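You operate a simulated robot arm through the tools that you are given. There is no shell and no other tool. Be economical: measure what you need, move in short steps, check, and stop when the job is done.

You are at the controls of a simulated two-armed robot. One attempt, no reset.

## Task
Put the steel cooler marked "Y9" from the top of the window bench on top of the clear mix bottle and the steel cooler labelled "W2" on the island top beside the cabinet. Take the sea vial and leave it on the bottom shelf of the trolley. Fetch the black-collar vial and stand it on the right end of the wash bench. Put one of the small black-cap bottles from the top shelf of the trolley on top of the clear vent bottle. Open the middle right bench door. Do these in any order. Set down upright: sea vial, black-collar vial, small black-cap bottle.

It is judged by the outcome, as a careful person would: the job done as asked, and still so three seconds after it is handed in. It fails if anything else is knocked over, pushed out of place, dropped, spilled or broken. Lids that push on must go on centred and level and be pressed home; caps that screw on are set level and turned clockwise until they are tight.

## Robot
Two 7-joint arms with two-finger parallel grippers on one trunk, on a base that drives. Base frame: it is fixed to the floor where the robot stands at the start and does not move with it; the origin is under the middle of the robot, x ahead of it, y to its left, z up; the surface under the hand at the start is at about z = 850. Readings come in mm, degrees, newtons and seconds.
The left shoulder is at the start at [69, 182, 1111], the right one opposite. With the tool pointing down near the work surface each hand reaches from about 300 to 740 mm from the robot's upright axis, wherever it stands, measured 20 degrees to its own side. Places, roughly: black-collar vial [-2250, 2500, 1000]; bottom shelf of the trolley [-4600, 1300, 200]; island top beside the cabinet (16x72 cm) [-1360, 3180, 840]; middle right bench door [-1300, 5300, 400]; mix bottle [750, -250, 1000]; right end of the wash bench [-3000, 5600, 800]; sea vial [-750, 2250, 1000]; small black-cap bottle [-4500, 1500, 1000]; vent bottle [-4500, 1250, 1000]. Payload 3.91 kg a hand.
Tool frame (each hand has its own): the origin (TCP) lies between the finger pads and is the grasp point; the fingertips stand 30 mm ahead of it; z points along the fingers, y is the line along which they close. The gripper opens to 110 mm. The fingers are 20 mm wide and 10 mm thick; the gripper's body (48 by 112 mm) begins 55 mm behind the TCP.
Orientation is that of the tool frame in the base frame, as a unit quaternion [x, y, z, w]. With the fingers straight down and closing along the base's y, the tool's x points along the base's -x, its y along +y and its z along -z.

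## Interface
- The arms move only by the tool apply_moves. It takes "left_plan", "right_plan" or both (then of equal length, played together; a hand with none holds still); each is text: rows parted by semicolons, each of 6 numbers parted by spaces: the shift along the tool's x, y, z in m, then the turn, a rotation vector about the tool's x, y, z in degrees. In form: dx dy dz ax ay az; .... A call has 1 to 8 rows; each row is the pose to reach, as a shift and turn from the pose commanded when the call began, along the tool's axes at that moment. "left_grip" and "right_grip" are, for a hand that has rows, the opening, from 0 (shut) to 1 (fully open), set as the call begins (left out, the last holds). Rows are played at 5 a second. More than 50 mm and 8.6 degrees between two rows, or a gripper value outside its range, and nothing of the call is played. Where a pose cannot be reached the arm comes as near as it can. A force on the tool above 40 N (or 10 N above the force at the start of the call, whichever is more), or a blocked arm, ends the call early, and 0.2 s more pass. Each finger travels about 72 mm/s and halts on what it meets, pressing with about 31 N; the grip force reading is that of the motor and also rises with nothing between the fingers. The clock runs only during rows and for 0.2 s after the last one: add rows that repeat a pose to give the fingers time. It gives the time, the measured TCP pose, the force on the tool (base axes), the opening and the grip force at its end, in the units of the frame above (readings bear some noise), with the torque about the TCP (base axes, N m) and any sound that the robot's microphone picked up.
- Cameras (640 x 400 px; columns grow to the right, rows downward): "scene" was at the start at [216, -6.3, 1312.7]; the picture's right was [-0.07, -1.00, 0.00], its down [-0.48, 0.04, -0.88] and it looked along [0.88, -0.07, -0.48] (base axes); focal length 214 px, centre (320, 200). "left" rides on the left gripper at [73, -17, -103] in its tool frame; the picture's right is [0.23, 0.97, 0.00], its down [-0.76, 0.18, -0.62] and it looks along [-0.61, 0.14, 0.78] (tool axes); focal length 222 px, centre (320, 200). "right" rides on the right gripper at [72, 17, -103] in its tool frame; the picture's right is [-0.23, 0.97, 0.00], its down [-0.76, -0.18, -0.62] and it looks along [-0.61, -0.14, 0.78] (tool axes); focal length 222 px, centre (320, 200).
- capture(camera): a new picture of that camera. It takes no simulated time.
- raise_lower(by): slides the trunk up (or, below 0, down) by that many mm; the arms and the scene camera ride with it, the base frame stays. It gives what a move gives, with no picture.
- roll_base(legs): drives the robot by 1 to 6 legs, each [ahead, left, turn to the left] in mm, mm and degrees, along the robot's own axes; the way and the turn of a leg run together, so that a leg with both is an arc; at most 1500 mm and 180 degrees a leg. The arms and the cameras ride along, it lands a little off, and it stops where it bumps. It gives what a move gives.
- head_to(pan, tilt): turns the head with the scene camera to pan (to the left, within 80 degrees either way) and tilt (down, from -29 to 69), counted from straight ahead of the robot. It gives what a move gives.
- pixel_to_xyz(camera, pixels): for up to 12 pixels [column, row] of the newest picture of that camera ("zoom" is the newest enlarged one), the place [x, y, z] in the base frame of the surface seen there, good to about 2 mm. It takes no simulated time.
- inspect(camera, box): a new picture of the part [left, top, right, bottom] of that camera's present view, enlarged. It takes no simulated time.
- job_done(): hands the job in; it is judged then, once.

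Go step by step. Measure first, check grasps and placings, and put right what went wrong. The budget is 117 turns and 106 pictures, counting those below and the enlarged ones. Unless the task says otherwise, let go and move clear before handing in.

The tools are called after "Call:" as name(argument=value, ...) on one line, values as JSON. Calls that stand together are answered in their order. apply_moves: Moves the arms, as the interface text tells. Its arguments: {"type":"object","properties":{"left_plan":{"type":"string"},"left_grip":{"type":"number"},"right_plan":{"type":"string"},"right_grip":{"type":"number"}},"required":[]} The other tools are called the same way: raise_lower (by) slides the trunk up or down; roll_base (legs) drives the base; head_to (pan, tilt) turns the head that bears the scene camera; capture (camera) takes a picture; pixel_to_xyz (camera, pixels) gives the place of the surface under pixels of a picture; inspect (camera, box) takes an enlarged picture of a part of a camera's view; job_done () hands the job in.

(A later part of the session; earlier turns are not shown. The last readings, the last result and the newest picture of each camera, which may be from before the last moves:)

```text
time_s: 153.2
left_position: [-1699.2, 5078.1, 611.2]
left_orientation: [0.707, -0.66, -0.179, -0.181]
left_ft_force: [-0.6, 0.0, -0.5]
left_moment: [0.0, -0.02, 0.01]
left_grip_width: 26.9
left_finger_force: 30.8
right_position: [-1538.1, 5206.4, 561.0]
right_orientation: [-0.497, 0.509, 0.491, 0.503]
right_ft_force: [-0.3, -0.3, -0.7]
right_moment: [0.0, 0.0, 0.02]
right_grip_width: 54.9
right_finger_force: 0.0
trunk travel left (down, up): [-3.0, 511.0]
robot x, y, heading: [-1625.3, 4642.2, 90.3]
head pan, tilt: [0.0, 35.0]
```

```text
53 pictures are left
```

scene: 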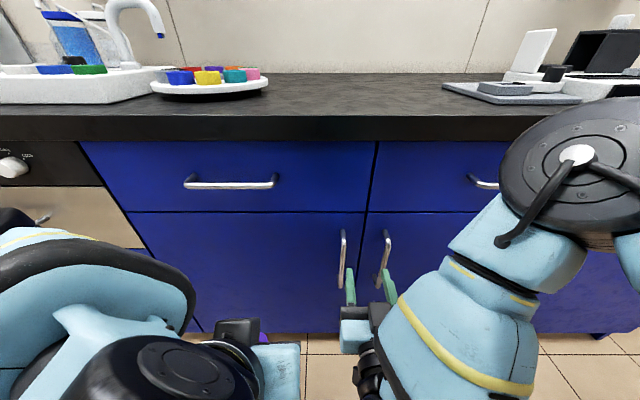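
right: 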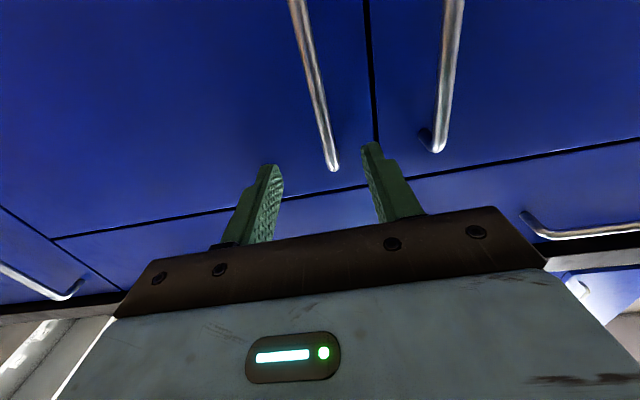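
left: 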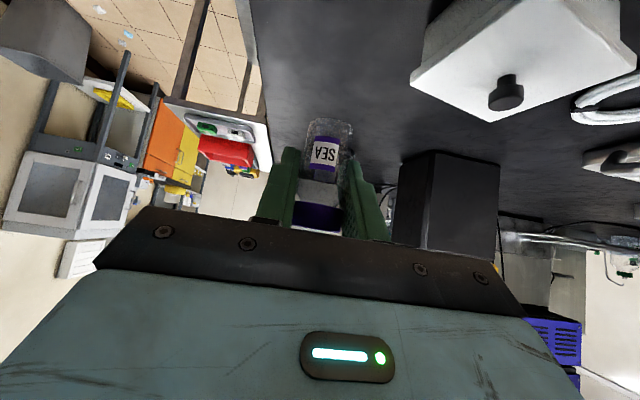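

The bar sits between the fingers. Roll ahead 74 mm and close.

Call:
roll_base(legs=[[73, 0, 0]])

Call:
apply_moves(right_plan="0 0 0 0 0 0; 0 0 0 0 0 0; 0 0 0 0 0 0; 0 0 0 0 0 0; 0 0 0 0 0 0", right_grip=0)

Call:
capture(camera="right")

```text
time_s: 154.2
left_position: [-1698.5, 5150.6, 611.3]
left_orientation: [0.708, -0.659, -0.18, -0.181]
left_ft_force: [-0.5, 0.0, 0.4]
left_moment: [-0.03, 0.03, 0.0]
left_grip_width: 26.9
left_finger_force: 30.8
right_position: [-1538.7, 5278.1, 560.6]
right_orientation: [-0.498, 0.508, 0.492, 0.503]
right_ft_force: [0.5, -0.5, -0.3]
right_moment: [0.0, 0.02, 0.0]
right_grip_width: 54.7
right_finger_force: 0.0
trunk travel left (down, up): [-3.0, 511.0]
robot x, y, heading: [-1623.3, 4716.0, 90.0]
head pan, tilt: [0.0, 35.0]
```

```text
time_s: 155.4
left_position: [-1701.8, 5150.2, 611.1]
left_orientation: [0.709, -0.658, -0.179, -0.181]
left_ft_force: [0.5, -0.6, -0.1]
left_moment: [-0.02, -0.02, -0.02]
left_grip_width: 27.0
left_finger_force: 30.5
right_position: [-1541.3, 5277.8, 561.5]
right_orientation: [-0.499, 0.507, 0.493, 0.501]
right_ft_force: [-25.5, -2.8, -3.7]
right_moment: [-0.32, 0.04, 0.3]
right_grip_width: 11.8
right_finger_force: 44.9
trunk travel left (down, up): [-3.0, 511.0]
robot x, y, heading: [-1626.0, 4715.4, 90.1]
head pan, tilt: [0.0, 35.0]
```

```text
52 pictures are left
```

right: 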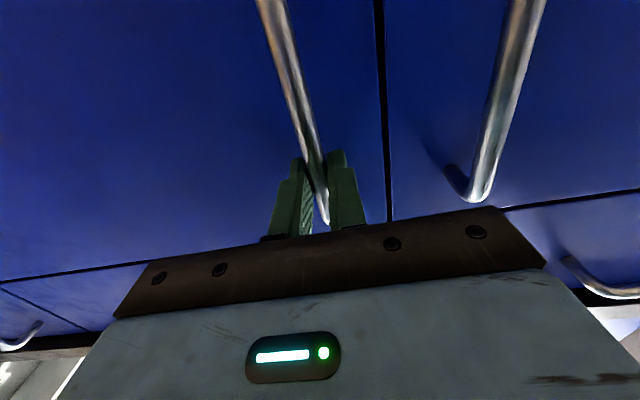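

Handle gripped. Relieve the side force and swing robot and door together about the hinge, first 6°.

Call:
apply_moves(right_plan="0 -0.003 0 0 0 0; 0 -0.003 0 0 0 0")

Call:
roll_base(legs=[[-60, -64, 6]])

Call:
capture(camera="right")

```text
time_s: 155.9
left_position: [-1699.3, 5150.3, 611.5]
left_orientation: [0.709, -0.658, -0.179, -0.182]
left_ft_force: [-0.2, 0.6, 0.5]
left_moment: [0.02, 0.0, 0.0]
left_grip_width: 26.7
left_finger_force: 30.5
right_position: [-1540.6, 5277.9, 559.9]
right_orientation: [-0.499, 0.509, 0.493, 0.499]
right_ft_force: [-5.3, -0.2, -0.7]
right_moment: [0.25, -0.18, 0.22]
right_grip_width: 11.8
right_finger_force: 44.9
trunk travel left (down, up): [-3.0, 511.0]
robot x, y, heading: [-1624.5, 4715.9, 90.2]
head pan, tilt: [0.0, 35.0]
stopped in row 2 (right hand): the force on the tool passed its limit at 41 N (the readings are from after the stop); the commanded pose is now the measured one
```

```text
time_s: 157.1
left_position: [-1678.1, 5084.2, 611.7]
left_orientation: [0.741, -0.621, -0.188, -0.172]
left_ft_force: [-0.6, -0.4, -0.3]
left_moment: [-0.02, 0.04, 0.01]
left_grip_width: 26.9
left_finger_force: 30.7
right_position: [-1532.1, 5227.8, 560.6]
right_orientation: [0.525, -0.481, -0.519, -0.473]
right_ft_force: [-1.7, -0.5, 0.7]
right_moment: [-0.87, -0.17, 0.07]
right_grip_width: 11.8
right_finger_force: 45.2
trunk travel left (down, up): [-3.0, 511.0]
robot x, y, heading: [-1561.1, 4659.7, 96.0]
head pan, tilt: [0.0, 35.0]
```

```text
51 pictures are left
```

right: 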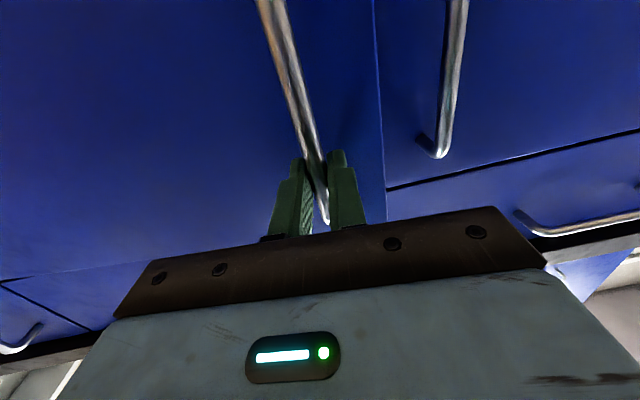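

The door swings cleanly. Continue with four 12° arcs.

Call:
roll_base(legs=[[-121, -127.5, 12], [-121, -127.5, 12]])

Call:
roll_base(legs=[[-121, -127.5, 12]])

Call:
capture(camera="right")

```text
time_s: 159.2
left_position: [-1613.0, 4958.0, 612.4]
left_orientation: [0.804, -0.538, -0.206, -0.151]
left_ft_force: [0.7, 0.7, -0.5]
left_moment: [0.02, 0.01, 0.0]
left_grip_width: 26.6
left_finger_force: 31.1
right_position: [-1497.2, 5131.4, 560.3]
right_orientation: [0.572, -0.424, -0.563, -0.42]
right_ft_force: [-0.1, 1.4, -0.7]
right_moment: [0.04, 0.15, 0.0]
right_grip_width: 12.2
right_finger_force: 44.8
trunk travel left (down, up): [-3.0, 511.0]
robot x, y, heading: [-1405.2, 4566.7, 108.5]
head pan, tilt: [0.0, 35.0]
stopped in leg 2: the force on the tool passed its limit at 44 N (the readings are from after the stop); the commanded pose is now the measured one
```

```text
time_s: 161.0
left_position: [-1523.8, 4851.4, 611.3]
left_orientation: [0.855, -0.451, -0.221, -0.129]
left_ft_force: [-0.4, -0.7, 0.7]
left_moment: [-0.02, -0.01, -0.01]
left_grip_width: 26.8
left_finger_force: 30.9
right_position: [-1443.7, 5046.8, 560.3]
right_orientation: [0.611, -0.364, -0.6, -0.365]
right_ft_force: [0.7, 0.3, 0.5]
right_moment: [-0.29, 0.3, -0.04]
right_grip_width: 11.8
right_finger_force: 44.8
trunk travel left (down, up): [-3.0, 511.0]
robot x, y, heading: [-1240.4, 4512.7, 120.5]
head pan, tilt: [0.0, 35.0]
stopped in leg 1: the force on the tool passed its limit at 41 N (the readings are from after the stop); the commanded pose is now the measured one
```

```text
50 pictures are left
```

right: 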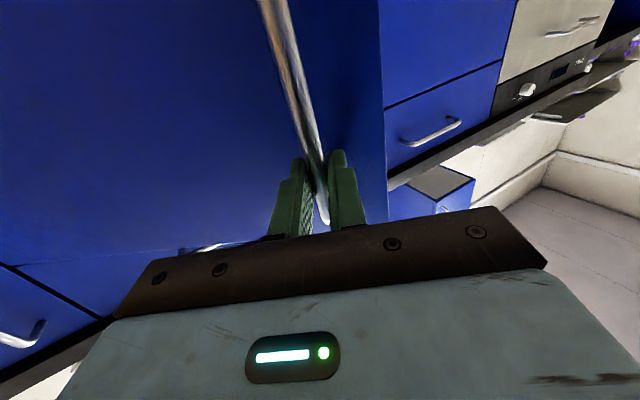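

The fit suggests the hinge is at about (-1045,5350); adjust the arc and continue.

Call:
roll_base(legs=[[-124, -130, 12]])

Call:
roll_base(legs=[[-124, -130, 12]])

Call:
roll_base(legs=[[-124, -130, 12]])

```text
time_s: 162.8
left_position: [-1416.5, 4764.6, 612.5]
left_orientation: [0.896, -0.363, -0.231, -0.106]
left_ft_force: [-0.3, 0.1, -0.3]
left_moment: [-0.01, 0.02, -0.01]
left_grip_width: 26.5
left_finger_force: 31.2
right_position: [-1374.1, 4977.1, 561.5]
right_orientation: [0.642, -0.304, -0.632, -0.309]
right_ft_force: [1.6, -0.1, 0.1]
right_moment: [-0.49, 0.47, -0.05]
right_grip_width: 11.4
right_finger_force: 45.1
trunk travel left (down, up): [-3.0, 511.0]
robot x, y, heading: [-1069.7, 4488.6, 131.8]
head pan, tilt: [0.0, 35.0]
stopped in leg 1: the force on the tool passed its limit at 41 N (the readings are from after the stop); the commanded pose is now the measured one
```

```text
time_s: 164.4
left_position: [-1303.7, 4707.5, 612.1]
left_orientation: [0.925, -0.282, -0.24, -0.086]
left_ft_force: [1.1, -0.4, -0.7]
left_moment: [0.01, 0.0, 0.0]
left_grip_width: 26.6
left_finger_force: 30.9
right_position: [-1299.9, 4926.9, 561.2]
right_orientation: [0.664, -0.249, -0.655, -0.259]
right_ft_force: [1.3, 1.5, -2.3]
right_moment: [-0.67, 0.61, -0.06]
right_grip_width: 11.5
right_finger_force: 44.9
trunk travel left (down, up): [-3.0, 511.0]
robot x, y, heading: [-919.5, 4496.5, 141.8]
head pan, tilt: [0.0, 35.0]
stopped in leg 1: the force on the tool passed its limit at 41 N (the readings are from after the stop); the commanded pose is now the measured one
```

```text
time_s: 165.9
left_position: [-1203.9, 4675.5, 612.4]
left_orientation: [0.944, -0.209, -0.246, -0.066]
left_ft_force: [-0.4, -0.5, -0.2]
left_moment: [-0.03, 0.04, -0.02]
left_grip_width: 27.0
left_finger_force: 31.5
right_position: [-1231.7, 4897.6, 561.2]
right_orientation: [0.679, -0.2, -0.673, -0.215]
right_ft_force: [0.7, 3.2, -0.6]
right_moment: [-0.77, 0.61, -0.1]
right_grip_width: 11.5
right_finger_force: 45.0
trunk travel left (down, up): [-3.0, 511.0]
robot x, y, heading: [-788.1, 4524.9, 151.0]
head pan, tilt: [0.0, 35.0]
stopped in leg 1: the force on the tool passed its limit at 42 N (the readings are from after the stop); the commanded pose is now the measured one
```

Door about 61° open. Two more arcs with the refit hinge.

Call:
roll_base(legs=[[-121, -136, 12]])

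Call:
roll_base(legs=[[-121, -136, 12]])

Call:
capture(camera="right")

```text
time_s: 167.8
left_position: [-1062.6, 4662.4, 612.6]
left_orientation: [0.961, -0.108, -0.252, -0.039]
left_ft_force: [-0.1, 0.1, -1.0]
left_moment: [0.01, -0.02, -0.01]
left_grip_width: 27.0
left_finger_force: 30.8
right_position: [-1136.1, 4877.1, 560.6]
right_orientation: [0.696, -0.127, -0.691, -0.145]
right_ft_force: [4.9, 38.9, 5.9]
right_moment: [-0.99, 0.05, -0.37]
right_grip_width: 12.0
right_finger_force: 45.2
trunk travel left (down, up): [-3.0, 511.0]
robot x, y, heading: [-623.3, 4603.4, 162.9]
head pan, tilt: [0.0, 35.0]
```

```text
time_s: 169.6
left_position: [-922.7, 4680.8, 613.2]
left_orientation: [0.967, -0.009, -0.254, -0.013]
left_ft_force: [-0.4, -0.6, -0.9]
left_moment: [0.01, 0.01, 0.01]
left_grip_width: 26.8
left_finger_force: 31.2
right_position: [-1037.5, 4875.5, 560.7]
right_orientation: [0.705, -0.056, -0.703, -0.076]
right_ft_force: [-2.0, 36.2, 3.0]
right_moment: [-0.99, -0.3, -0.34]
right_grip_width: 11.9
right_finger_force: 44.6
trunk travel left (down, up): [-3.0, 511.0]
robot x, y, heading: [-481.7, 4714.2, 174.8]
head pan, tilt: [0.0, 35.0]
```

```text
49 pictures are left
```

right: 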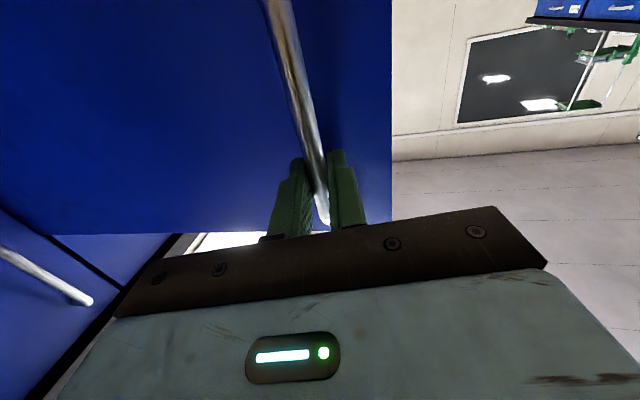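

Door ~85° open. Release the handle and back straight away.

Call:
apply_moves(right_plan="0 0 0 0 0 0; 0 0 0 0 0 0; 0 0 0 0 0 0; 0 0 0 0 0 0", right_grip=0.6)

Call:
roll_base(legs=[[-180, 0, 0]])

Call:
head_to(pan=-25, tilt=20)

Call:
capture(camera="scene")

```text
time_s: 170.6
left_position: [-920.9, 4679.2, 612.6]
left_orientation: [0.967, -0.008, -0.256, -0.013]
left_ft_force: [0.3, -0.1, -0.2]
left_moment: [-0.03, 0.0, -0.02]
left_grip_width: 26.6
left_finger_force: 31.1
right_position: [-1038.3, 4876.2, 560.2]
right_orientation: [0.705, -0.055, -0.703, -0.075]
right_ft_force: [0.4, 0.3, 0.6]
right_moment: [0.02, -0.05, -0.02]
right_grip_width: 65.9
right_finger_force: 0.0
trunk travel left (down, up): [-3.0, 511.0]
robot x, y, heading: [-479.8, 4712.1, 174.7]
head pan, tilt: [0.0, 35.0]
```

```text
time_s: 172.1
left_position: [-745.1, 4663.2, 611.8]
left_orientation: [0.967, -0.008, -0.254, -0.013]
left_ft_force: [-0.4, -0.3, -0.1]
left_moment: [0.02, 0.0, 0.01]
left_grip_width: 26.7
left_finger_force: 30.9
right_position: [-860.0, 4859.7, 560.8]
right_orientation: [0.705, -0.055, -0.703, -0.077]
right_ft_force: [-0.5, -0.7, -0.9]
right_moment: [-0.02, -0.01, 0.0]
right_grip_width: 66.0
right_finger_force: 0.1
trunk travel left (down, up): [-3.0, 511.0]
robot x, y, heading: [-300.7, 4700.5, 174.7]
head pan, tilt: [0.0, 35.0]
```

```text
time_s: 173.0
left_position: [-744.5, 4663.4, 612.8]
left_orientation: [0.967, -0.008, -0.254, -0.013]
left_ft_force: [-0.2, 1.2, -0.3]
left_moment: [-0.01, -0.01, 0.04]
left_grip_width: 26.9
left_finger_force: 30.8
right_position: [-860.7, 4858.1, 560.3]
right_orientation: [0.705, -0.055, -0.703, -0.078]
right_ft_force: [-0.1, 0.2, -0.4]
right_moment: [0.03, -0.02, 0.0]
right_grip_width: 65.9
right_finger_force: 0.1
trunk travel left (down, up): [-3.0, 511.0]
robot x, y, heading: [-305.0, 4691.7, 174.8]
head pan, tilt: [-25.0, 20.0]
```

```text
48 pictures are left
```

scene: 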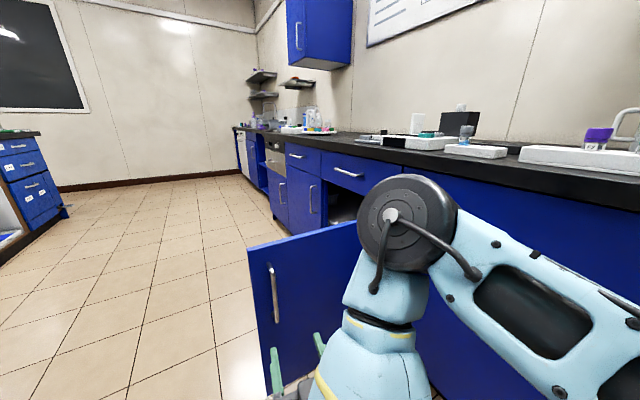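

Door is open and standing free. Raise the trunk, bring the right hand back to pointing down, then drive along the corridor.

Call:
roll_base(legs=[[0, 450, 5.2]])

Call:
raise_lower(by=380)

Call:
apply_moves(right_plan="0 0 -0.015 0 8.5 0; 0 0 -0.03 0 17 0; 0 0 -0.045 0 25.5 0; 0 0 -0.06 0 34 0; 0 0 -0.075 0 42.5 0; 0 0 -0.09 0 51 0; 0 0 -0.105 0 59.5 0; 0 0 -0.12 0 68 0")

Call:
apply_moves(right_plan="0 0 0 0 8 0; 0 0 0 0 16 0; 0 0 0 0 22 0; 0 0 0 0 22 0")

Call:
roll_base(legs=[[1500, 0, 0], [1500, 0, 0], [400, 0, 0]])

Call:
head_to(pan=50, tilt=25)

Call:
capture(camera="scene")

```text
time_s: 177.5
left_position: [-759.3, 4174.5, 611.9]
left_orientation: [0.966, 0.037, -0.254, -0.001]
left_ft_force: [0.2, 0.2, 0.4]
left_moment: [-0.02, 0.02, 0.0]
left_grip_width: 26.6
left_finger_force: 31.2
right_position: [-891.5, 4358.8, 562.0]
right_orientation: [0.707, -0.023, -0.705, -0.045]
right_ft_force: [-0.6, -0.3, -0.1]
right_moment: [0.01, 0.02, 0.01]
right_grip_width: 66.2
right_finger_force: 0.0
trunk travel left (down, up): [-3.0, 511.0]
robot x, y, heading: [-324.2, 4243.5, -180.1]
head pan, tilt: [-25.0, 20.0]
```

```text
time_s: 181.2
left_position: [-760.3, 4173.8, 991.5]
left_orientation: [0.966, 0.036, -0.255, -0.001]
left_ft_force: [0.8, 0.4, 0.1]
left_moment: [0.02, 0.02, -0.02]
left_grip_width: 26.8
left_finger_force: 31.3
right_position: [-862.0, 4358.5, 1074.9]
right_orientation: [-0.601, 0.029, 0.798, 0.04]
right_ft_force: [0.3, 0.3, -0.1]
right_moment: [0.04, 0.01, -0.02]
right_grip_width: 66.0
right_finger_force: 0.1
trunk travel left (down, up): [-383.0, 131.0]
robot x, y, heading: [-324.9, 4247.2, -180.0]
head pan, tilt: [-25.0, 20.0]
```

```text
time_s: 182.9
left_position: [-759.7, 4174.6, 991.6]
left_orientation: [0.966, 0.036, -0.255, -0.002]
left_ft_force: [0.2, -0.2, -0.1]
left_moment: [-0.02, 0.0, -0.03]
left_grip_width: 26.8
left_finger_force: 31.2
right_position: [-745.2, 4346.1, 1042.3]
right_orientation: [0.945, -0.048, -0.323, -0.017]
right_ft_force: [0.0, 0.7, -0.2]
right_moment: [0.03, 0.01, 0.01]
right_grip_width: 65.9
right_finger_force: 0.0
trunk travel left (down, up): [-383.0, 131.0]
robot x, y, heading: [-322.4, 4249.3, -179.8]
head pan, tilt: [-25.0, 20.0]
```

```text
time_s: 183.9
left_position: [-758.9, 4174.0, 992.6]
left_orientation: [0.966, 0.036, -0.255, -0.001]
left_ft_force: [0.5, 0.5, -0.3]
left_moment: [-0.02, 0.02, 0.01]
left_grip_width: 26.5
left_finger_force: 30.7
right_position: [-745.5, 4347.3, 1042.0]
right_orientation: [0.989, -0.051, -0.138, -0.008]
right_ft_force: [-0.5, -0.6, 0.7]
right_moment: [-0.01, 0.03, -0.02]
right_grip_width: 66.0
right_finger_force: 0.0
trunk travel left (down, up): [-383.0, 131.0]
robot x, y, heading: [-324.3, 4251.1, -180.1]
head pan, tilt: [-25.0, 20.0]
```

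```text
time_s: 200.5
left_position: [-4160.6, 4160.2, 992.0]
left_orientation: [0.966, 0.036, -0.255, -0.002]
left_ft_force: [0.5, -0.8, -1.4]
left_moment: [-0.02, 0.01, -0.02]
left_grip_width: 26.8
left_finger_force: 30.7
right_position: [-4147.0, 4332.9, 1042.1]
right_orientation: [0.989, -0.05, -0.139, -0.008]
right_ft_force: [-0.2, -0.1, -0.1]
right_moment: [0.01, 0.0, -0.01]
right_grip_width: 66.2
right_finger_force: 0.0
trunk travel left (down, up): [-383.0, 131.0]
robot x, y, heading: [-3725.8, 4231.7, -180.1]
head pan, tilt: [-25.0, 20.0]
```

```text
time_s: 202.0
left_position: [-4160.2, 4161.0, 992.4]
left_orientation: [0.966, 0.036, -0.255, -0.001]
left_ft_force: [-0.3, 0.6, -0.3]
left_moment: [-0.01, 0.01, -0.03]
left_grip_width: 26.7
left_finger_force: 31.0
right_position: [-4146.9, 4332.8, 1042.6]
right_orientation: [0.989, -0.051, -0.139, -0.008]
right_ft_force: [-0.1, -0.5, 0.1]
right_moment: [-0.01, -0.01, -0.01]
right_grip_width: 65.9
right_finger_force: 0.1
trunk travel left (down, up): [-383.0, 131.0]
robot x, y, heading: [-3725.1, 4236.1, -179.8]
head pan, tilt: [50.0, 25.0]
```

```text
47 pictures are left
```

scene: 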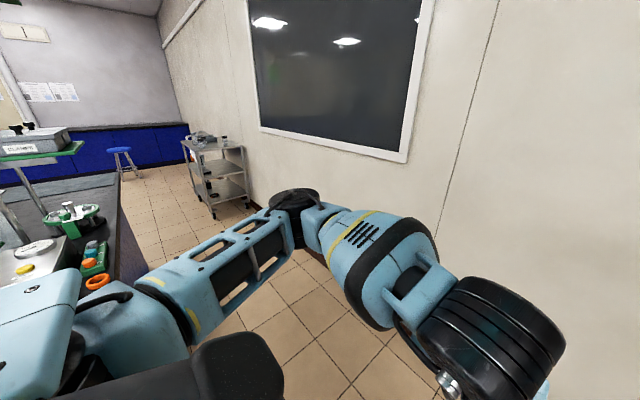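

The trolley is at (215,175) with shelves. Measure it and the corridor.

Call:
inspect(camera="scene", box=[170, 110, 270, 230])

Call:
pixel_to_xyz(camera="scene", pixels=[[182, 143], [242, 148], [215, 217], [195, 200], [249, 205], [225, 190], [222, 165], [215, 145], [118, 190], [90, 178], [160, 210], [230, 140]])

```text
3.33 times, centred on (220, 170) of scene
```

zoom: 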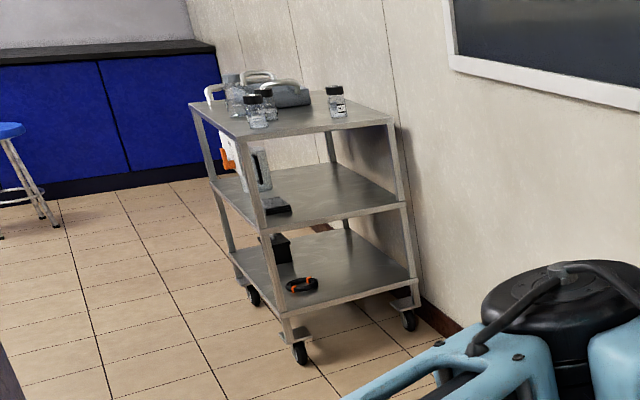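

```text
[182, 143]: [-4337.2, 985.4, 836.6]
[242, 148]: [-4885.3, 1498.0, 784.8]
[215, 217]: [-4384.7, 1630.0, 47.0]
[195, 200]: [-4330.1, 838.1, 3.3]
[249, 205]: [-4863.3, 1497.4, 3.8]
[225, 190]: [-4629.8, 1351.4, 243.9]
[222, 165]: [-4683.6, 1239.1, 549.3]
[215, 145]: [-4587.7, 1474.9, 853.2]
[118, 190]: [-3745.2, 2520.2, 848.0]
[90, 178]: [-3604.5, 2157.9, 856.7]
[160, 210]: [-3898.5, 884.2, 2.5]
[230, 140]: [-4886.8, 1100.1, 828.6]
```

Trolley: x -4850..-4330, y ~880..1650, shelves at z≈244/549/853. I turn to face -y and come down the corridor to look closer.

Call:
roll_base(legs=[[0, 0, 90], [0, -550, 0], [1500, 0, 0], [250, 0, 0]])

Call:
head_to(pan=-5, tilt=35)

Call:
capture(camera="scene")

```text
time_s: 219.6
left_position: [-4186.9, 2046.0, 991.1]
left_orientation: [0.653, 0.713, -0.18, 0.18]
left_ft_force: [-0.1, -0.5, -0.3]
left_moment: [-0.01, -0.01, 0.03]
left_grip_width: 26.5
left_finger_force: 30.5
right_position: [-4359.1, 2056.2, 1042.2]
right_orientation: [0.731, 0.668, -0.103, 0.094]
right_ft_force: [-0.3, -0.2, -0.6]
right_moment: [0.04, -0.03, 0.01]
right_grip_width: 66.1
right_finger_force: 0.0
trunk travel left (down, up): [-383.0, 131.0]
robot x, y, heading: [-4263.9, 2479.5, -89.4]
head pan, tilt: [50.0, 25.0]
```

```text
time_s: 220.8
left_position: [-4186.2, 2046.4, 992.8]
left_orientation: [0.654, 0.713, -0.181, 0.18]
left_ft_force: [0.5, 0.4, -0.6]
left_moment: [-0.01, -0.03, -0.04]
left_grip_width: 26.7
left_finger_force: 31.1
right_position: [-4358.6, 2056.8, 1041.6]
right_orientation: [0.731, 0.668, -0.104, 0.094]
right_ft_force: [-0.1, -0.4, -0.6]
right_moment: [-0.02, -0.01, -0.03]
right_grip_width: 65.7
right_finger_force: 0.1
trunk travel left (down, up): [-383.0, 131.0]
robot x, y, heading: [-4263.4, 2477.3, -89.6]
head pan, tilt: [-5.0, 35.0]
```

```text
45 pictures are left
```

scene: 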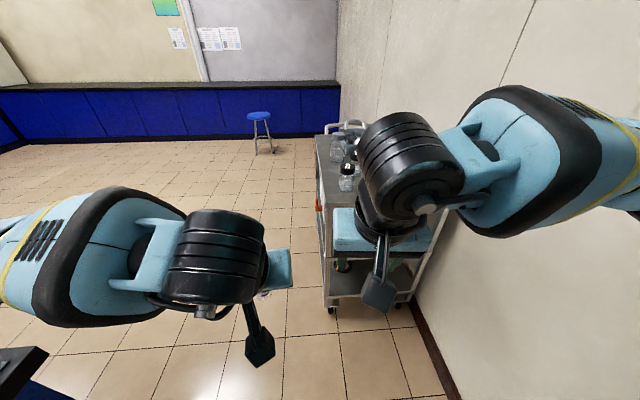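

Pass diagonally between the trolley corner and island corner, then face the trolley's long front.

Call:
roll_base(legs=[[400, 160, 0], [640, 280, 0], [0, 0, -90]])

Call:
head_to(pan=0, tilt=35)

Call:
capture(camera="scene")

```text
time_s: 230.7
left_position: [-4238.5, 1366.1, 992.7]
left_orientation: [0.966, 0.047, -0.255, 0.001]
left_ft_force: [-0.2, 0.4, -0.6]
left_moment: [0.01, 0.0, 0.0]
left_grip_width: 26.7
left_finger_force: 31.3
right_position: [-4228.6, 1538.2, 1041.1]
right_orientation: [0.99, -0.039, -0.139, -0.006]
right_ft_force: [-0.2, 0.5, 0.3]
right_moment: [-0.01, 0.01, 0.06]
right_grip_width: 65.8
right_finger_force: 0.0
trunk travel left (down, up): [-383.0, 131.0]
robot x, y, heading: [-3804.7, 1449.4, -178.5]
head pan, tilt: [-5.0, 35.0]
```

```text
time_s: 231.4
left_position: [-4238.8, 1366.2, 992.5]
left_orientation: [0.966, 0.046, -0.255, 0.001]
left_ft_force: [0.2, 0.9, -0.3]
left_moment: [0.0, 0.0, -0.01]
left_grip_width: 26.7
left_finger_force: 30.7
right_position: [-4230.4, 1538.6, 1041.8]
right_orientation: [0.989, -0.039, -0.14, -0.007]
right_ft_force: [0.2, 0.0, 0.0]
right_moment: [-0.02, 0.03, -0.01]
right_grip_width: 65.7
right_finger_force: 0.1
trunk travel left (down, up): [-383.0, 131.0]
robot x, y, heading: [-3803.5, 1449.0, -178.6]
head pan, tilt: [0.0, 35.0]
```

```text
44 pictures are left
```

scene: 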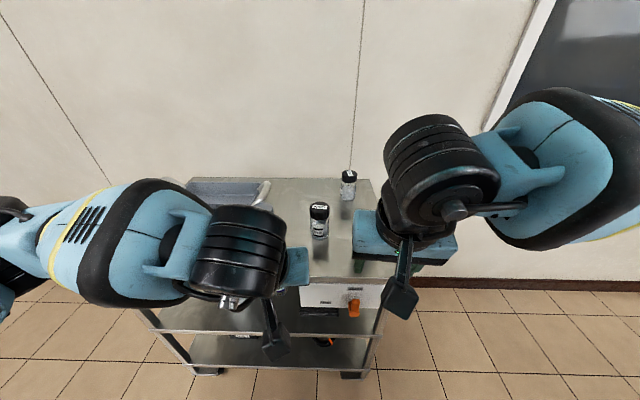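

Spread the hands sideways for a clear view.

Call:
apply_moves(left_plan="0 0.045 0 0 0 0; 0 0.09 0 0 0 0; 0 0.135 0 0 0 0; 0 0.18 0 0 0 0", right_plan="0 -0.045 0 0 0 0; 0 -0.09 0 0 0 0; 0 -0.135 0 0 0 0; 0 -0.18 0 0 0 0")

Call:
inspect(camera="scene", box=[170, 150, 410, 300])

Call:
inspect(camera="scene", box=[130, 260, 410, 400])

```text
time_s: 232.4
left_position: [-4221.7, 1186.5, 989.2]
left_orientation: [0.966, 0.047, -0.255, 0.001]
left_ft_force: [0.4, -0.2, -0.2]
left_moment: [-0.02, 0.03, 0.03]
left_grip_width: 26.7
left_finger_force: 31.2
right_position: [-4212.7, 1717.7, 1044.8]
right_orientation: [0.989, -0.038, -0.14, -0.008]
right_ft_force: [0.0, 0.7, -1.7]
right_moment: [0.01, 0.0, 0.0]
right_grip_width: 65.9
right_finger_force: 0.1
trunk travel left (down, up): [-383.0, 131.0]
robot x, y, heading: [-3802.9, 1448.7, -178.6]
head pan, tilt: [0.0, 35.0]
```

```text
2.67 times, centred on (290, 225) of scene
```

zoom: 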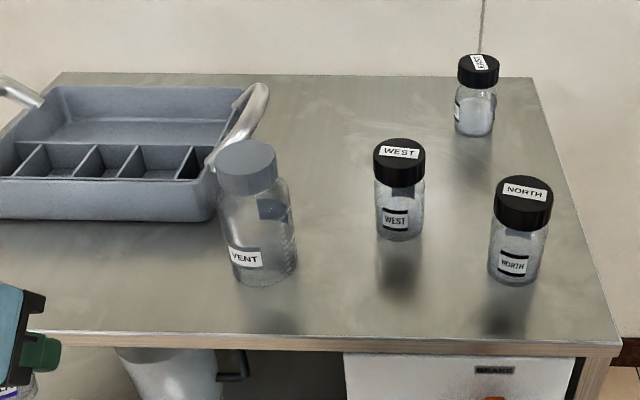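

```text
2.29 times, centred on (270, 330) of scene
```

zoom: 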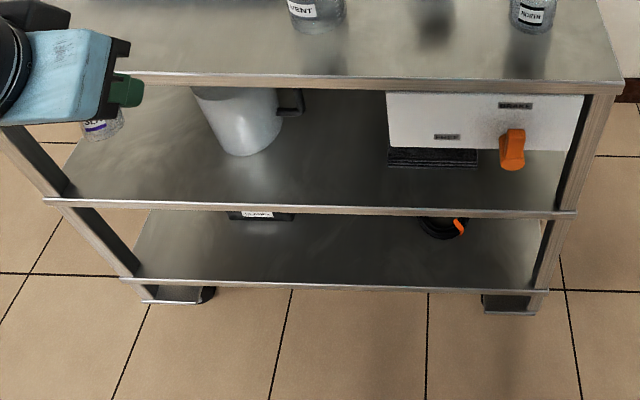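

Call:
pixel_to_xyz(camera="zoom", pixels=[[330, 285], [330, 250], [445, 228], [260, 218], [330, 212], [330, 220], [150, 275], [540, 285], [200, 250], [330, 195]])

Call:
inspect(camera="scene", box=[230, 160, 390, 270])

```text
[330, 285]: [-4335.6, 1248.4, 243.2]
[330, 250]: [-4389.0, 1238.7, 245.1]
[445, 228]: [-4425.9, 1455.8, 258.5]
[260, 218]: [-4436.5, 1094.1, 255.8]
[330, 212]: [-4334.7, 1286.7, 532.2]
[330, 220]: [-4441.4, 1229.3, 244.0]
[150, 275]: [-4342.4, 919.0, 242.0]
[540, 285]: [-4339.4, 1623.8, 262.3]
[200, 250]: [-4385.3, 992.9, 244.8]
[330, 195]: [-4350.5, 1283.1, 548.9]
```

```text
3.64 times, centred on (310, 215) of scene
```

zoom: 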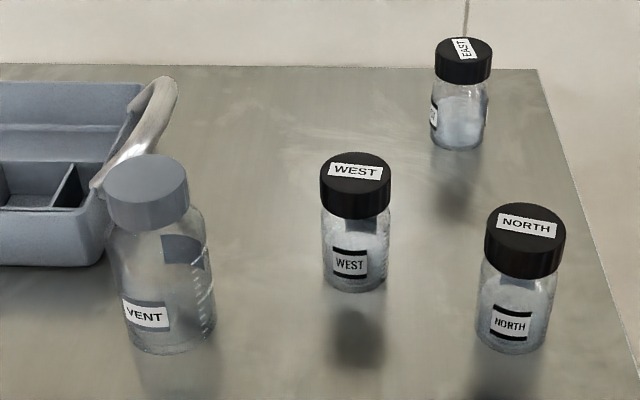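

Call:
pixel_to_xyz(camera="zoom", pixels=[[107, 183], [187, 180], [147, 157], [150, 203], [323, 178], [390, 178], [356, 155], [356, 200], [489, 232], [562, 232], [525, 206], [525, 255]])

Call:
pixel_to_xyz(camera="zoom", pixels=[[355, 218], [325, 250], [386, 250], [355, 285], [260, 300], [40, 200], [100, 250], [165, 100]])

```text
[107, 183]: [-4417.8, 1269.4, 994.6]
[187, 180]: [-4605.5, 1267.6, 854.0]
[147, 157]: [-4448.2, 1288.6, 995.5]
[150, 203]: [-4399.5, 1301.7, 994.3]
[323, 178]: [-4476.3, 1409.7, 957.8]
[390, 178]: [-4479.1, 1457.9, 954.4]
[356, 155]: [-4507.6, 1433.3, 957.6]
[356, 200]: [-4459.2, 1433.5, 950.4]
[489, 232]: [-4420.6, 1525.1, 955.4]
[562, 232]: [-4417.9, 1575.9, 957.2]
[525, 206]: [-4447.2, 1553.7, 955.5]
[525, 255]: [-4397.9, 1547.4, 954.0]
```

```text
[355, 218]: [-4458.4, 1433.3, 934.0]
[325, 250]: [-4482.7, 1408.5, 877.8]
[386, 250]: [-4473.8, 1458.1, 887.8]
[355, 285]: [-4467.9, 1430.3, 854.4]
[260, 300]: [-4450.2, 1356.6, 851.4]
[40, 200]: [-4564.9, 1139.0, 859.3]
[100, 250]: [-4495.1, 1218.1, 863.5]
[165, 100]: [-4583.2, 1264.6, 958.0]
```

Vent cap centre ≈(-4424,1294,995); NORTH bottle centre ≈(-4421,1550,top 956). Level the right hand and bring it over NORTH.

Call:
apply_moves(right_plan="0 0 -0.01 0 8 0; 0 0 -0.02 0 16.1 0; 0 0 -0.02 0 16.1 0", right_grip=0.8)

Call:
apply_moves(right_plan="-0.033 0.031 0 0 0 0; -0.066 0.061 0 0 0 0; -0.099 0.092 0 0 0 0; -0.131 0.122 0 0 0 0; -0.164 0.152 0 0 0 0; -0.195 0.182 0 0 0 0; -0.195 0.182 0 0 0 0")

Call:
capture(camera="right")

```text
time_s: 233.2
left_position: [-4223.6, 1186.2, 988.1]
left_orientation: [0.966, 0.047, -0.255, 0.001]
left_ft_force: [0.4, 1.0, -0.1]
left_moment: [0.0, 0.01, -0.03]
left_grip_width: 26.9
left_finger_force: 30.8
right_position: [-4207.7, 1716.9, 1063.1]
right_orientation: [0.999, -0.039, 0.002, -0.001]
right_ft_force: [0.3, 0.2, 1.1]
right_moment: [0.01, 0.0, 0.01]
right_grip_width: 87.6
right_finger_force: 0.1
trunk travel left (down, up): [-383.0, 131.0]
robot x, y, heading: [-3801.5, 1448.4, -178.5]
head pan, tilt: [0.0, 35.0]
```

```text
time_s: 234.8
left_position: [-4222.2, 1186.9, 987.9]
left_orientation: [0.966, 0.047, -0.255, 0.002]
left_ft_force: [0.3, 0.2, -0.6]
left_moment: [-0.05, 0.01, 0.01]
left_grip_width: 26.6
left_finger_force: 31.0
right_position: [-4417.7, 1552.1, 1062.3]
right_orientation: [0.999, -0.039, 0.001, -0.001]
right_ft_force: [-1.4, 0.3, 0.4]
right_moment: [-0.01, 0.04, 0.01]
right_grip_width: 88.0
right_finger_force: 0.1
trunk travel left (down, up): [-383.0, 131.0]
robot x, y, heading: [-3804.3, 1448.0, -178.5]
head pan, tilt: [0.0, 35.0]
```

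```text
40 pictures are left
```

right: 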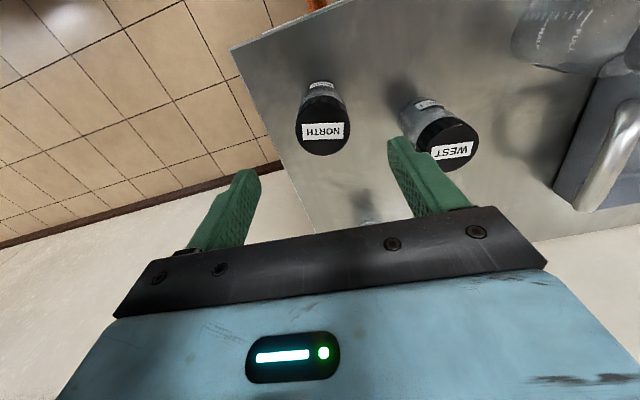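

Aligned. Descend to z≈914 and close.

Call:
apply_moves(right_plan="-0.003 0 0.045 0 0 0; -0.003 0.001 0.09 0 0 0; -0.003 0.001 0.135 0 0 0; -0.003 0.001 0.148 0 0 0; -0.003 0.001 0.148 0 0 0")

Call:
apply_moves(right_plan="0 0 0 0 0 0; 0 0 0 0 0 0; 0 0 0 0 0 0; 0 0 0 0 0 0", right_grip=0)

Call:
apply_moves(right_plan="0 0 -0.04 0 0 0; 0 0 -0.085 0 0 0; 0 0 -0.13 0 0 0; 0 0 -0.175 0 0 0")

Call:
capture(camera="right")

```text
time_s: 236.0
left_position: [-4223.7, 1187.6, 989.1]
left_orientation: [0.966, 0.047, -0.255, 0.002]
left_ft_force: [0.0, 0.3, -0.2]
left_moment: [-0.01, -0.01, 0.01]
left_grip_width: 27.0
left_finger_force: 31.0
right_position: [-4421.9, 1551.1, 912.7]
right_orientation: [0.999, -0.039, 0.001, -0.001]
right_ft_force: [0.0, -0.5, -0.6]
right_moment: [-0.01, -0.01, -0.03]
right_grip_width: 87.9
right_finger_force: 0.1
trunk travel left (down, up): [-383.0, 131.0]
robot x, y, heading: [-3809.4, 1447.6, -178.6]
head pan, tilt: [0.0, 35.0]
```

```text
time_s: 237.0
left_position: [-4222.6, 1187.7, 988.7]
left_orientation: [0.966, 0.045, -0.254, 0.001]
left_ft_force: [1.0, 0.8, 0.0]
left_moment: [-0.02, -0.03, 0.01]
left_grip_width: 26.7
left_finger_force: 30.9
right_position: [-4422.2, 1550.5, 913.2]
right_orientation: [0.999, -0.039, 0.0, -0.001]
right_ft_force: [-0.5, 1.3, -0.2]
right_moment: [0.0, 0.0, -0.03]
right_grip_width: 54.7
right_finger_force: 31.1
trunk travel left (down, up): [-383.0, 131.0]
robot x, y, heading: [-3804.1, 1448.8, -178.7]
head pan, tilt: [0.0, 35.0]
```

```text
time_s: 238.0
left_position: [-4222.6, 1186.9, 989.5]
left_orientation: [0.966, 0.047, -0.255, 0.001]
left_ft_force: [-0.1, -0.3, -0.3]
left_moment: [0.0, 0.02, 0.0]
left_grip_width: 26.6
left_finger_force: 30.7
right_position: [-4420.8, 1549.5, 1090.3]
right_orientation: [0.999, -0.039, 0.001, -0.001]
right_ft_force: [-0.3, -0.3, -2.0]
right_moment: [0.0, -0.01, -0.01]
right_grip_width: 54.3
right_finger_force: 31.0
trunk travel left (down, up): [-383.0, 131.0]
robot x, y, heading: [-3801.5, 1447.5, -178.5]
head pan, tilt: [0.0, 35.0]
```

```text
39 pictures are left
```

right: 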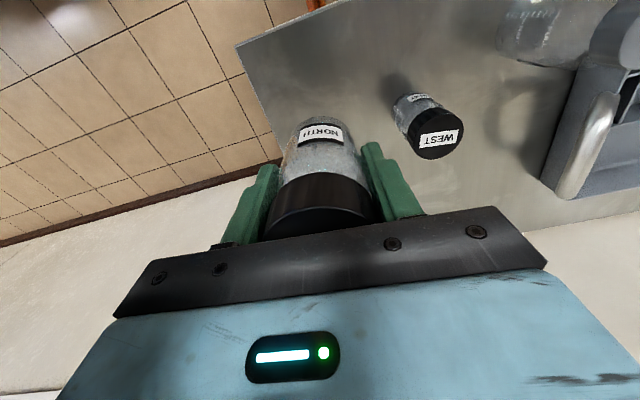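

Held. Slide the base 200 mm left so the bottle comes near the vent bottle, then measure.

Call:
roll_base(legs=[[0, 200, 0]])

Call:
inspect(camera="scene", box=[270, 150, 400, 240])

```text
time_s: 240.3
left_position: [-4218.1, 987.5, 988.5]
left_orientation: [0.966, 0.046, -0.255, 0.0]
left_ft_force: [-0.8, -1.0, 0.6]
left_moment: [-0.02, 0.02, -0.02]
left_grip_width: 26.7
left_finger_force: 31.0
right_position: [-4416.1, 1351.3, 1088.0]
right_orientation: [0.999, -0.04, 0.001, -0.001]
right_ft_force: [-0.1, -0.6, -2.1]
right_moment: [0.03, -0.01, -0.01]
right_grip_width: 54.9
right_finger_force: 31.1
trunk travel left (down, up): [-383.0, 131.0]
robot x, y, heading: [-3801.5, 1250.2, -178.4]
head pan, tilt: [0.0, 35.0]
```

```text
4.44 times, centred on (335, 195) of scene
```

zoom: 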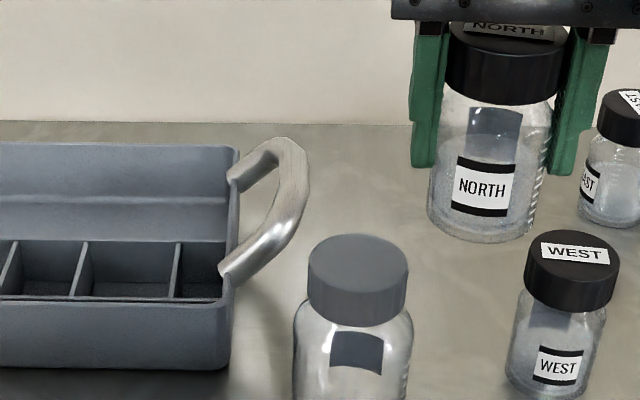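

Call:
pixel_to_xyz(camera="zoom", pixels=[[312, 262], [404, 262], [358, 238], [358, 290], [340, 262], [432, 220], [534, 220], [482, 232], [280, 150]])

```text
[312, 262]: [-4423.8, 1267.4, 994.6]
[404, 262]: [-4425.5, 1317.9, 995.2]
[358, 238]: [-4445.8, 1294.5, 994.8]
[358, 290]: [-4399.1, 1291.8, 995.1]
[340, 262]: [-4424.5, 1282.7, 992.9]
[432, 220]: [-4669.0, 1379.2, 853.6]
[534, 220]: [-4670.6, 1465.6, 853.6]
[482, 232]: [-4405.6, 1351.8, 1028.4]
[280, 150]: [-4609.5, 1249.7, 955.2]
```

Vent cap centre is (-4423.5,1293). Shift the bottle over it and check from above the side.

Call:
apply_moves(right_plan="-0.0015 0.03 0 0 0 0; -0.003 0.059 0 0 0 0; -0.003 0.059 0 0 0 0; -0.003 0.059 0 0 0 0")

Call:
inspect(camera="scene", box=[270, 150, 400, 240])

Call:
capture(camera="right")

```text
time_s: 241.3
left_position: [-4219.3, 987.5, 988.3]
left_orientation: [0.966, 0.047, -0.255, 0.001]
left_ft_force: [-0.5, 0.0, -0.2]
left_moment: [0.01, 0.03, 0.0]
left_grip_width: 26.7
left_finger_force: 31.1
right_position: [-4423.1, 1292.9, 1086.5]
right_orientation: [0.999, -0.041, 0.0, 0.0]
right_ft_force: [0.1, 0.2, -1.7]
right_moment: [0.0, 0.03, 0.01]
right_grip_width: 54.6
right_finger_force: 31.2
trunk travel left (down, up): [-383.0, 131.0]
robot x, y, heading: [-3803.3, 1249.5, -178.5]
head pan, tilt: [0.0, 35.0]
```

```text
4.44 times, centred on (335, 195) of scene
```

zoom: 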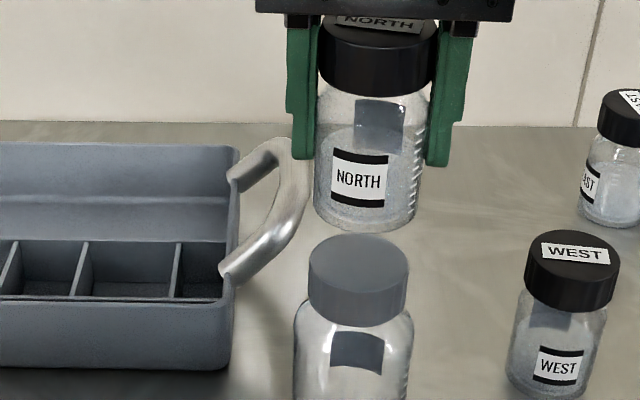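

```text
36 pictures are left
```

right: 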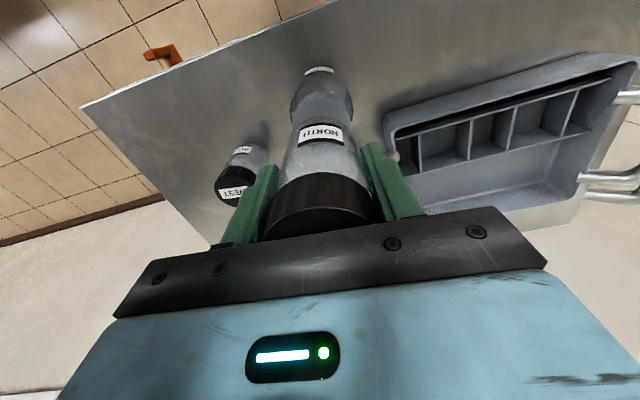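

Well aligned. Lower until contact.

Call:
apply_moves(right_plan="0 0 0.014 0 0 0; 0 0 0.026 0 0 0; 0 0 0.028 0 0 0; 0 0 0.03 0 0 0; 0 0 0.031 0 0 0; 0 0 0.032 0 0 0")

Call:
inspect(camera="scene", box=[290, 150, 380, 240])

```text
time_s: 242.8
left_position: [-4217.2, 987.0, 989.4]
left_orientation: [0.966, 0.046, -0.255, 0.002]
left_ft_force: [0.7, -0.5, 0.6]
left_moment: [-0.02, -0.01, 0.04]
left_grip_width: 26.8
left_finger_force: 31.8
right_position: [-4423.9, 1292.2, 1055.0]
right_orientation: [0.999, -0.04, 0.001, -0.001]
right_ft_force: [-0.5, -0.4, -1.7]
right_moment: [-0.01, 0.04, -0.02]
right_grip_width: 54.7
right_finger_force: 31.1
trunk travel left (down, up): [-383.0, 131.0]
robot x, y, heading: [-3799.2, 1246.9, -178.4]
head pan, tilt: [0.0, 35.0]
```

```text
4.44 times, centred on (335, 195) of scene
```

zoom: 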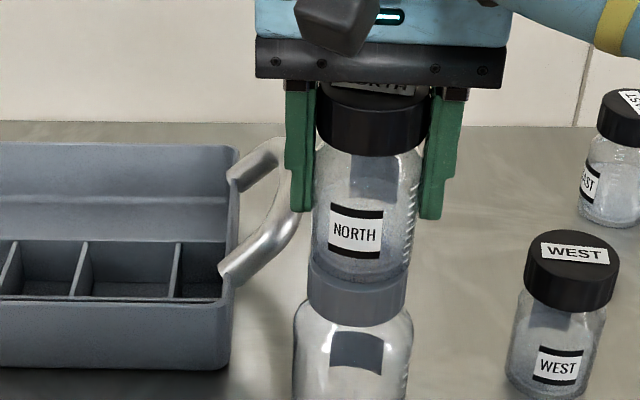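

Call:
apply_moves(right_plan="0 0.001 0.001 0 0 0; 0 0.001 0.002 0 0 0; 0 0.001 0.003 0 0 0; 0 0.001 0.003 0 0 0")

```text
time_s: 243.8
left_position: [-4217.5, 987.2, 988.2]
left_orientation: [0.966, 0.047, -0.255, 0.001]
left_ft_force: [0.6, -0.5, -0.6]
left_moment: [0.01, -0.02, -0.01]
left_grip_width: 26.9
left_finger_force: 30.8
right_position: [-4422.7, 1291.2, 1054.9]
right_orientation: [0.999, -0.04, 0.0, 0.0]
right_ft_force: [-1.8, 1.0, 5.3]
right_moment: [-0.05, 0.12, 0.01]
right_grip_width: 54.4
right_finger_force: 30.4
trunk travel left (down, up): [-383.0, 131.0]
robot x, y, heading: [-3804.1, 1250.5, -178.7]
head pan, tilt: [0.0, 35.0]
```

Contact. Release and lift away.

Call:
apply_moves(right_plan="0 0 0 0 0 0; 0 0 0 0 0 0; 0 0 0 0 0 0; 0 0 0 0 0 0", right_grip=0.75)

Call:
apply_moves(right_plan="0 0 -0.03 0 0 0; 0 0 -0.07 0 0 0; 0 0 -0.11 0 0 0; 0.045 0 -0.12 0 0 0; 0.09 -0.01 -0.12 0 0 0; 0.13 -0.03 -0.12 0 0 0; 0.17 -0.05 -0.12 0 0 0; 0.2 -0.08 -0.12 0 0 0")

Call:
inspect(camera="scene", box=[290, 150, 380, 240])

```text
time_s: 244.8
left_position: [-4217.7, 987.3, 988.0]
left_orientation: [0.966, 0.046, -0.255, 0.0]
left_ft_force: [0.2, -0.4, -0.2]
left_moment: [-0.01, -0.02, -0.04]
left_grip_width: 26.8
left_finger_force: 30.9
right_position: [-4424.0, 1291.3, 1053.5]
right_orientation: [0.999, -0.04, 0.001, -0.001]
right_ft_force: [0.7, -0.7, -1.2]
right_moment: [-0.02, 0.02, -0.02]
right_grip_width: 82.7
right_finger_force: 0.0
trunk travel left (down, up): [-383.0, 131.0]
robot x, y, heading: [-3802.0, 1249.1, -178.8]
head pan, tilt: [0.0, 35.0]
```

```text
time_s: 246.6
left_position: [-4217.0, 988.9, 989.3]
left_orientation: [0.966, 0.046, -0.255, 0.001]
left_ft_force: [0.0, -0.6, -0.3]
left_moment: [-0.02, -0.01, -0.01]
left_grip_width: 26.8
left_finger_force: 30.7
right_position: [-4217.6, 1356.6, 1173.0]
right_orientation: [0.999, -0.04, 0.001, -0.001]
right_ft_force: [0.2, 0.9, -0.6]
right_moment: [-0.01, 0.03, -0.01]
right_grip_width: 82.4
right_finger_force: 0.0
trunk travel left (down, up): [-383.0, 131.0]
robot x, y, heading: [-3801.4, 1249.0, -178.7]
head pan, tilt: [0.0, 35.0]
```

```text
4.44 times, centred on (335, 195) of scene
```

zoom: 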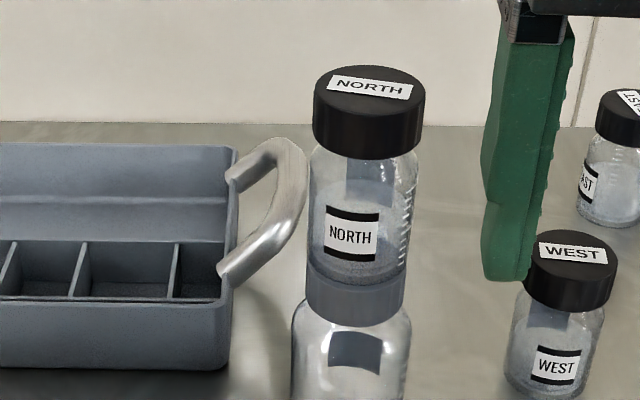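

NORTH stands squarely on the vent bottle. Next the sea vial: back off, lower the trunk, re-level the left hand pitch.

Call:
roll_base(legs=[[-170, -190, -1.3]])

Call:
raise_lower(by=-375)

Call:
apply_moves(left_plan="0 0 0 0 -7.7 0; 0 0 0 0 -15.4 0; 0 0 0 0 -15.4 0")

Call:
capture(camera="left")

```text
time_s: 248.9
left_position: [-4056.5, 1191.0, 989.7]
left_orientation: [0.966, 0.035, -0.255, -0.002]
left_ft_force: [0.3, -0.3, 0.4]
left_moment: [-0.03, -0.03, -0.01]
left_grip_width: 26.7
left_finger_force: 31.0
right_position: [-4050.2, 1557.6, 1173.4]
right_orientation: [0.999, -0.051, 0.001, -0.001]
right_ft_force: [-0.1, -0.2, 0.3]
right_moment: [-0.02, 0.01, -0.02]
right_grip_width: 82.5
right_finger_force: 0.0
trunk travel left (down, up): [-383.0, 131.0]
robot x, y, heading: [-3635.6, 1445.2, -179.9]
head pan, tilt: [0.0, 35.0]
```

```text
time_s: 251.8
left_position: [-4084.0, 1190.3, 556.4]
left_orientation: [0.992, 0.036, -0.125, 0.003]
left_ft_force: [0.5, 0.7, 0.0]
left_moment: [0.0, 0.01, 0.0]
left_grip_width: 26.8
left_finger_force: 31.3
right_position: [-4056.7, 1559.6, 831.4]
right_orientation: [0.998, -0.057, 0.004, -0.004]
right_ft_force: [-7.6, -0.7, -4.7]
right_moment: [0.3, -0.4, -0.35]
right_grip_width: 82.4
right_finger_force: 0.1
trunk travel left (down, up): [-45.0, 469.0]
robot x, y, heading: [-3634.7, 1442.8, -179.8]
head pan, tilt: [0.0, 35.0]
stopped: the force on the tool passed its limit at 49 N (the readings are from after the stop); the commanded pose is now the measured one
```

```text
time_s: 252.6
left_position: [-4125.1, 1191.8, 546.4]
left_orientation: [0.966, 0.034, -0.256, 0.008]
left_ft_force: [-0.3, 0.7, -0.8]
left_moment: [-0.03, -0.02, -0.02]
left_grip_width: 26.8
left_finger_force: 30.8
left hand out of reach, approached as far as the arm can: row 1, 2, 3
right_position: [-4055.3, 1559.4, 833.7]
right_orientation: [0.998, -0.056, 0.004, -0.003]
right_ft_force: [-11.5, 1.5, -6.9]
right_moment: [0.02, -0.71, -0.19]
right_grip_width: 82.2
right_finger_force: 0.0
trunk travel left (down, up): [-45.0, 469.0]
robot x, y, heading: [-3635.2, 1437.0, -179.8]
head pan, tilt: [0.0, 35.0]
```

```text
33 pictures are left
```

left: 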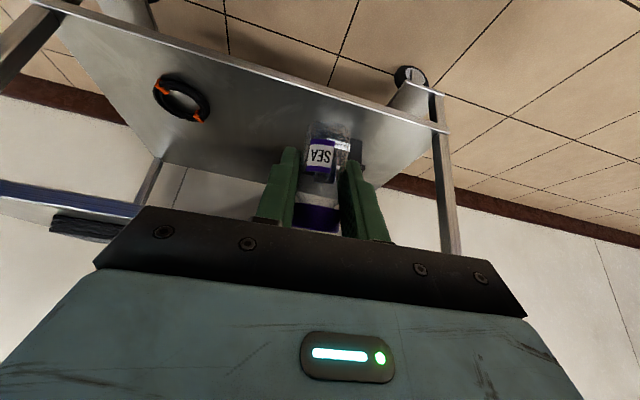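

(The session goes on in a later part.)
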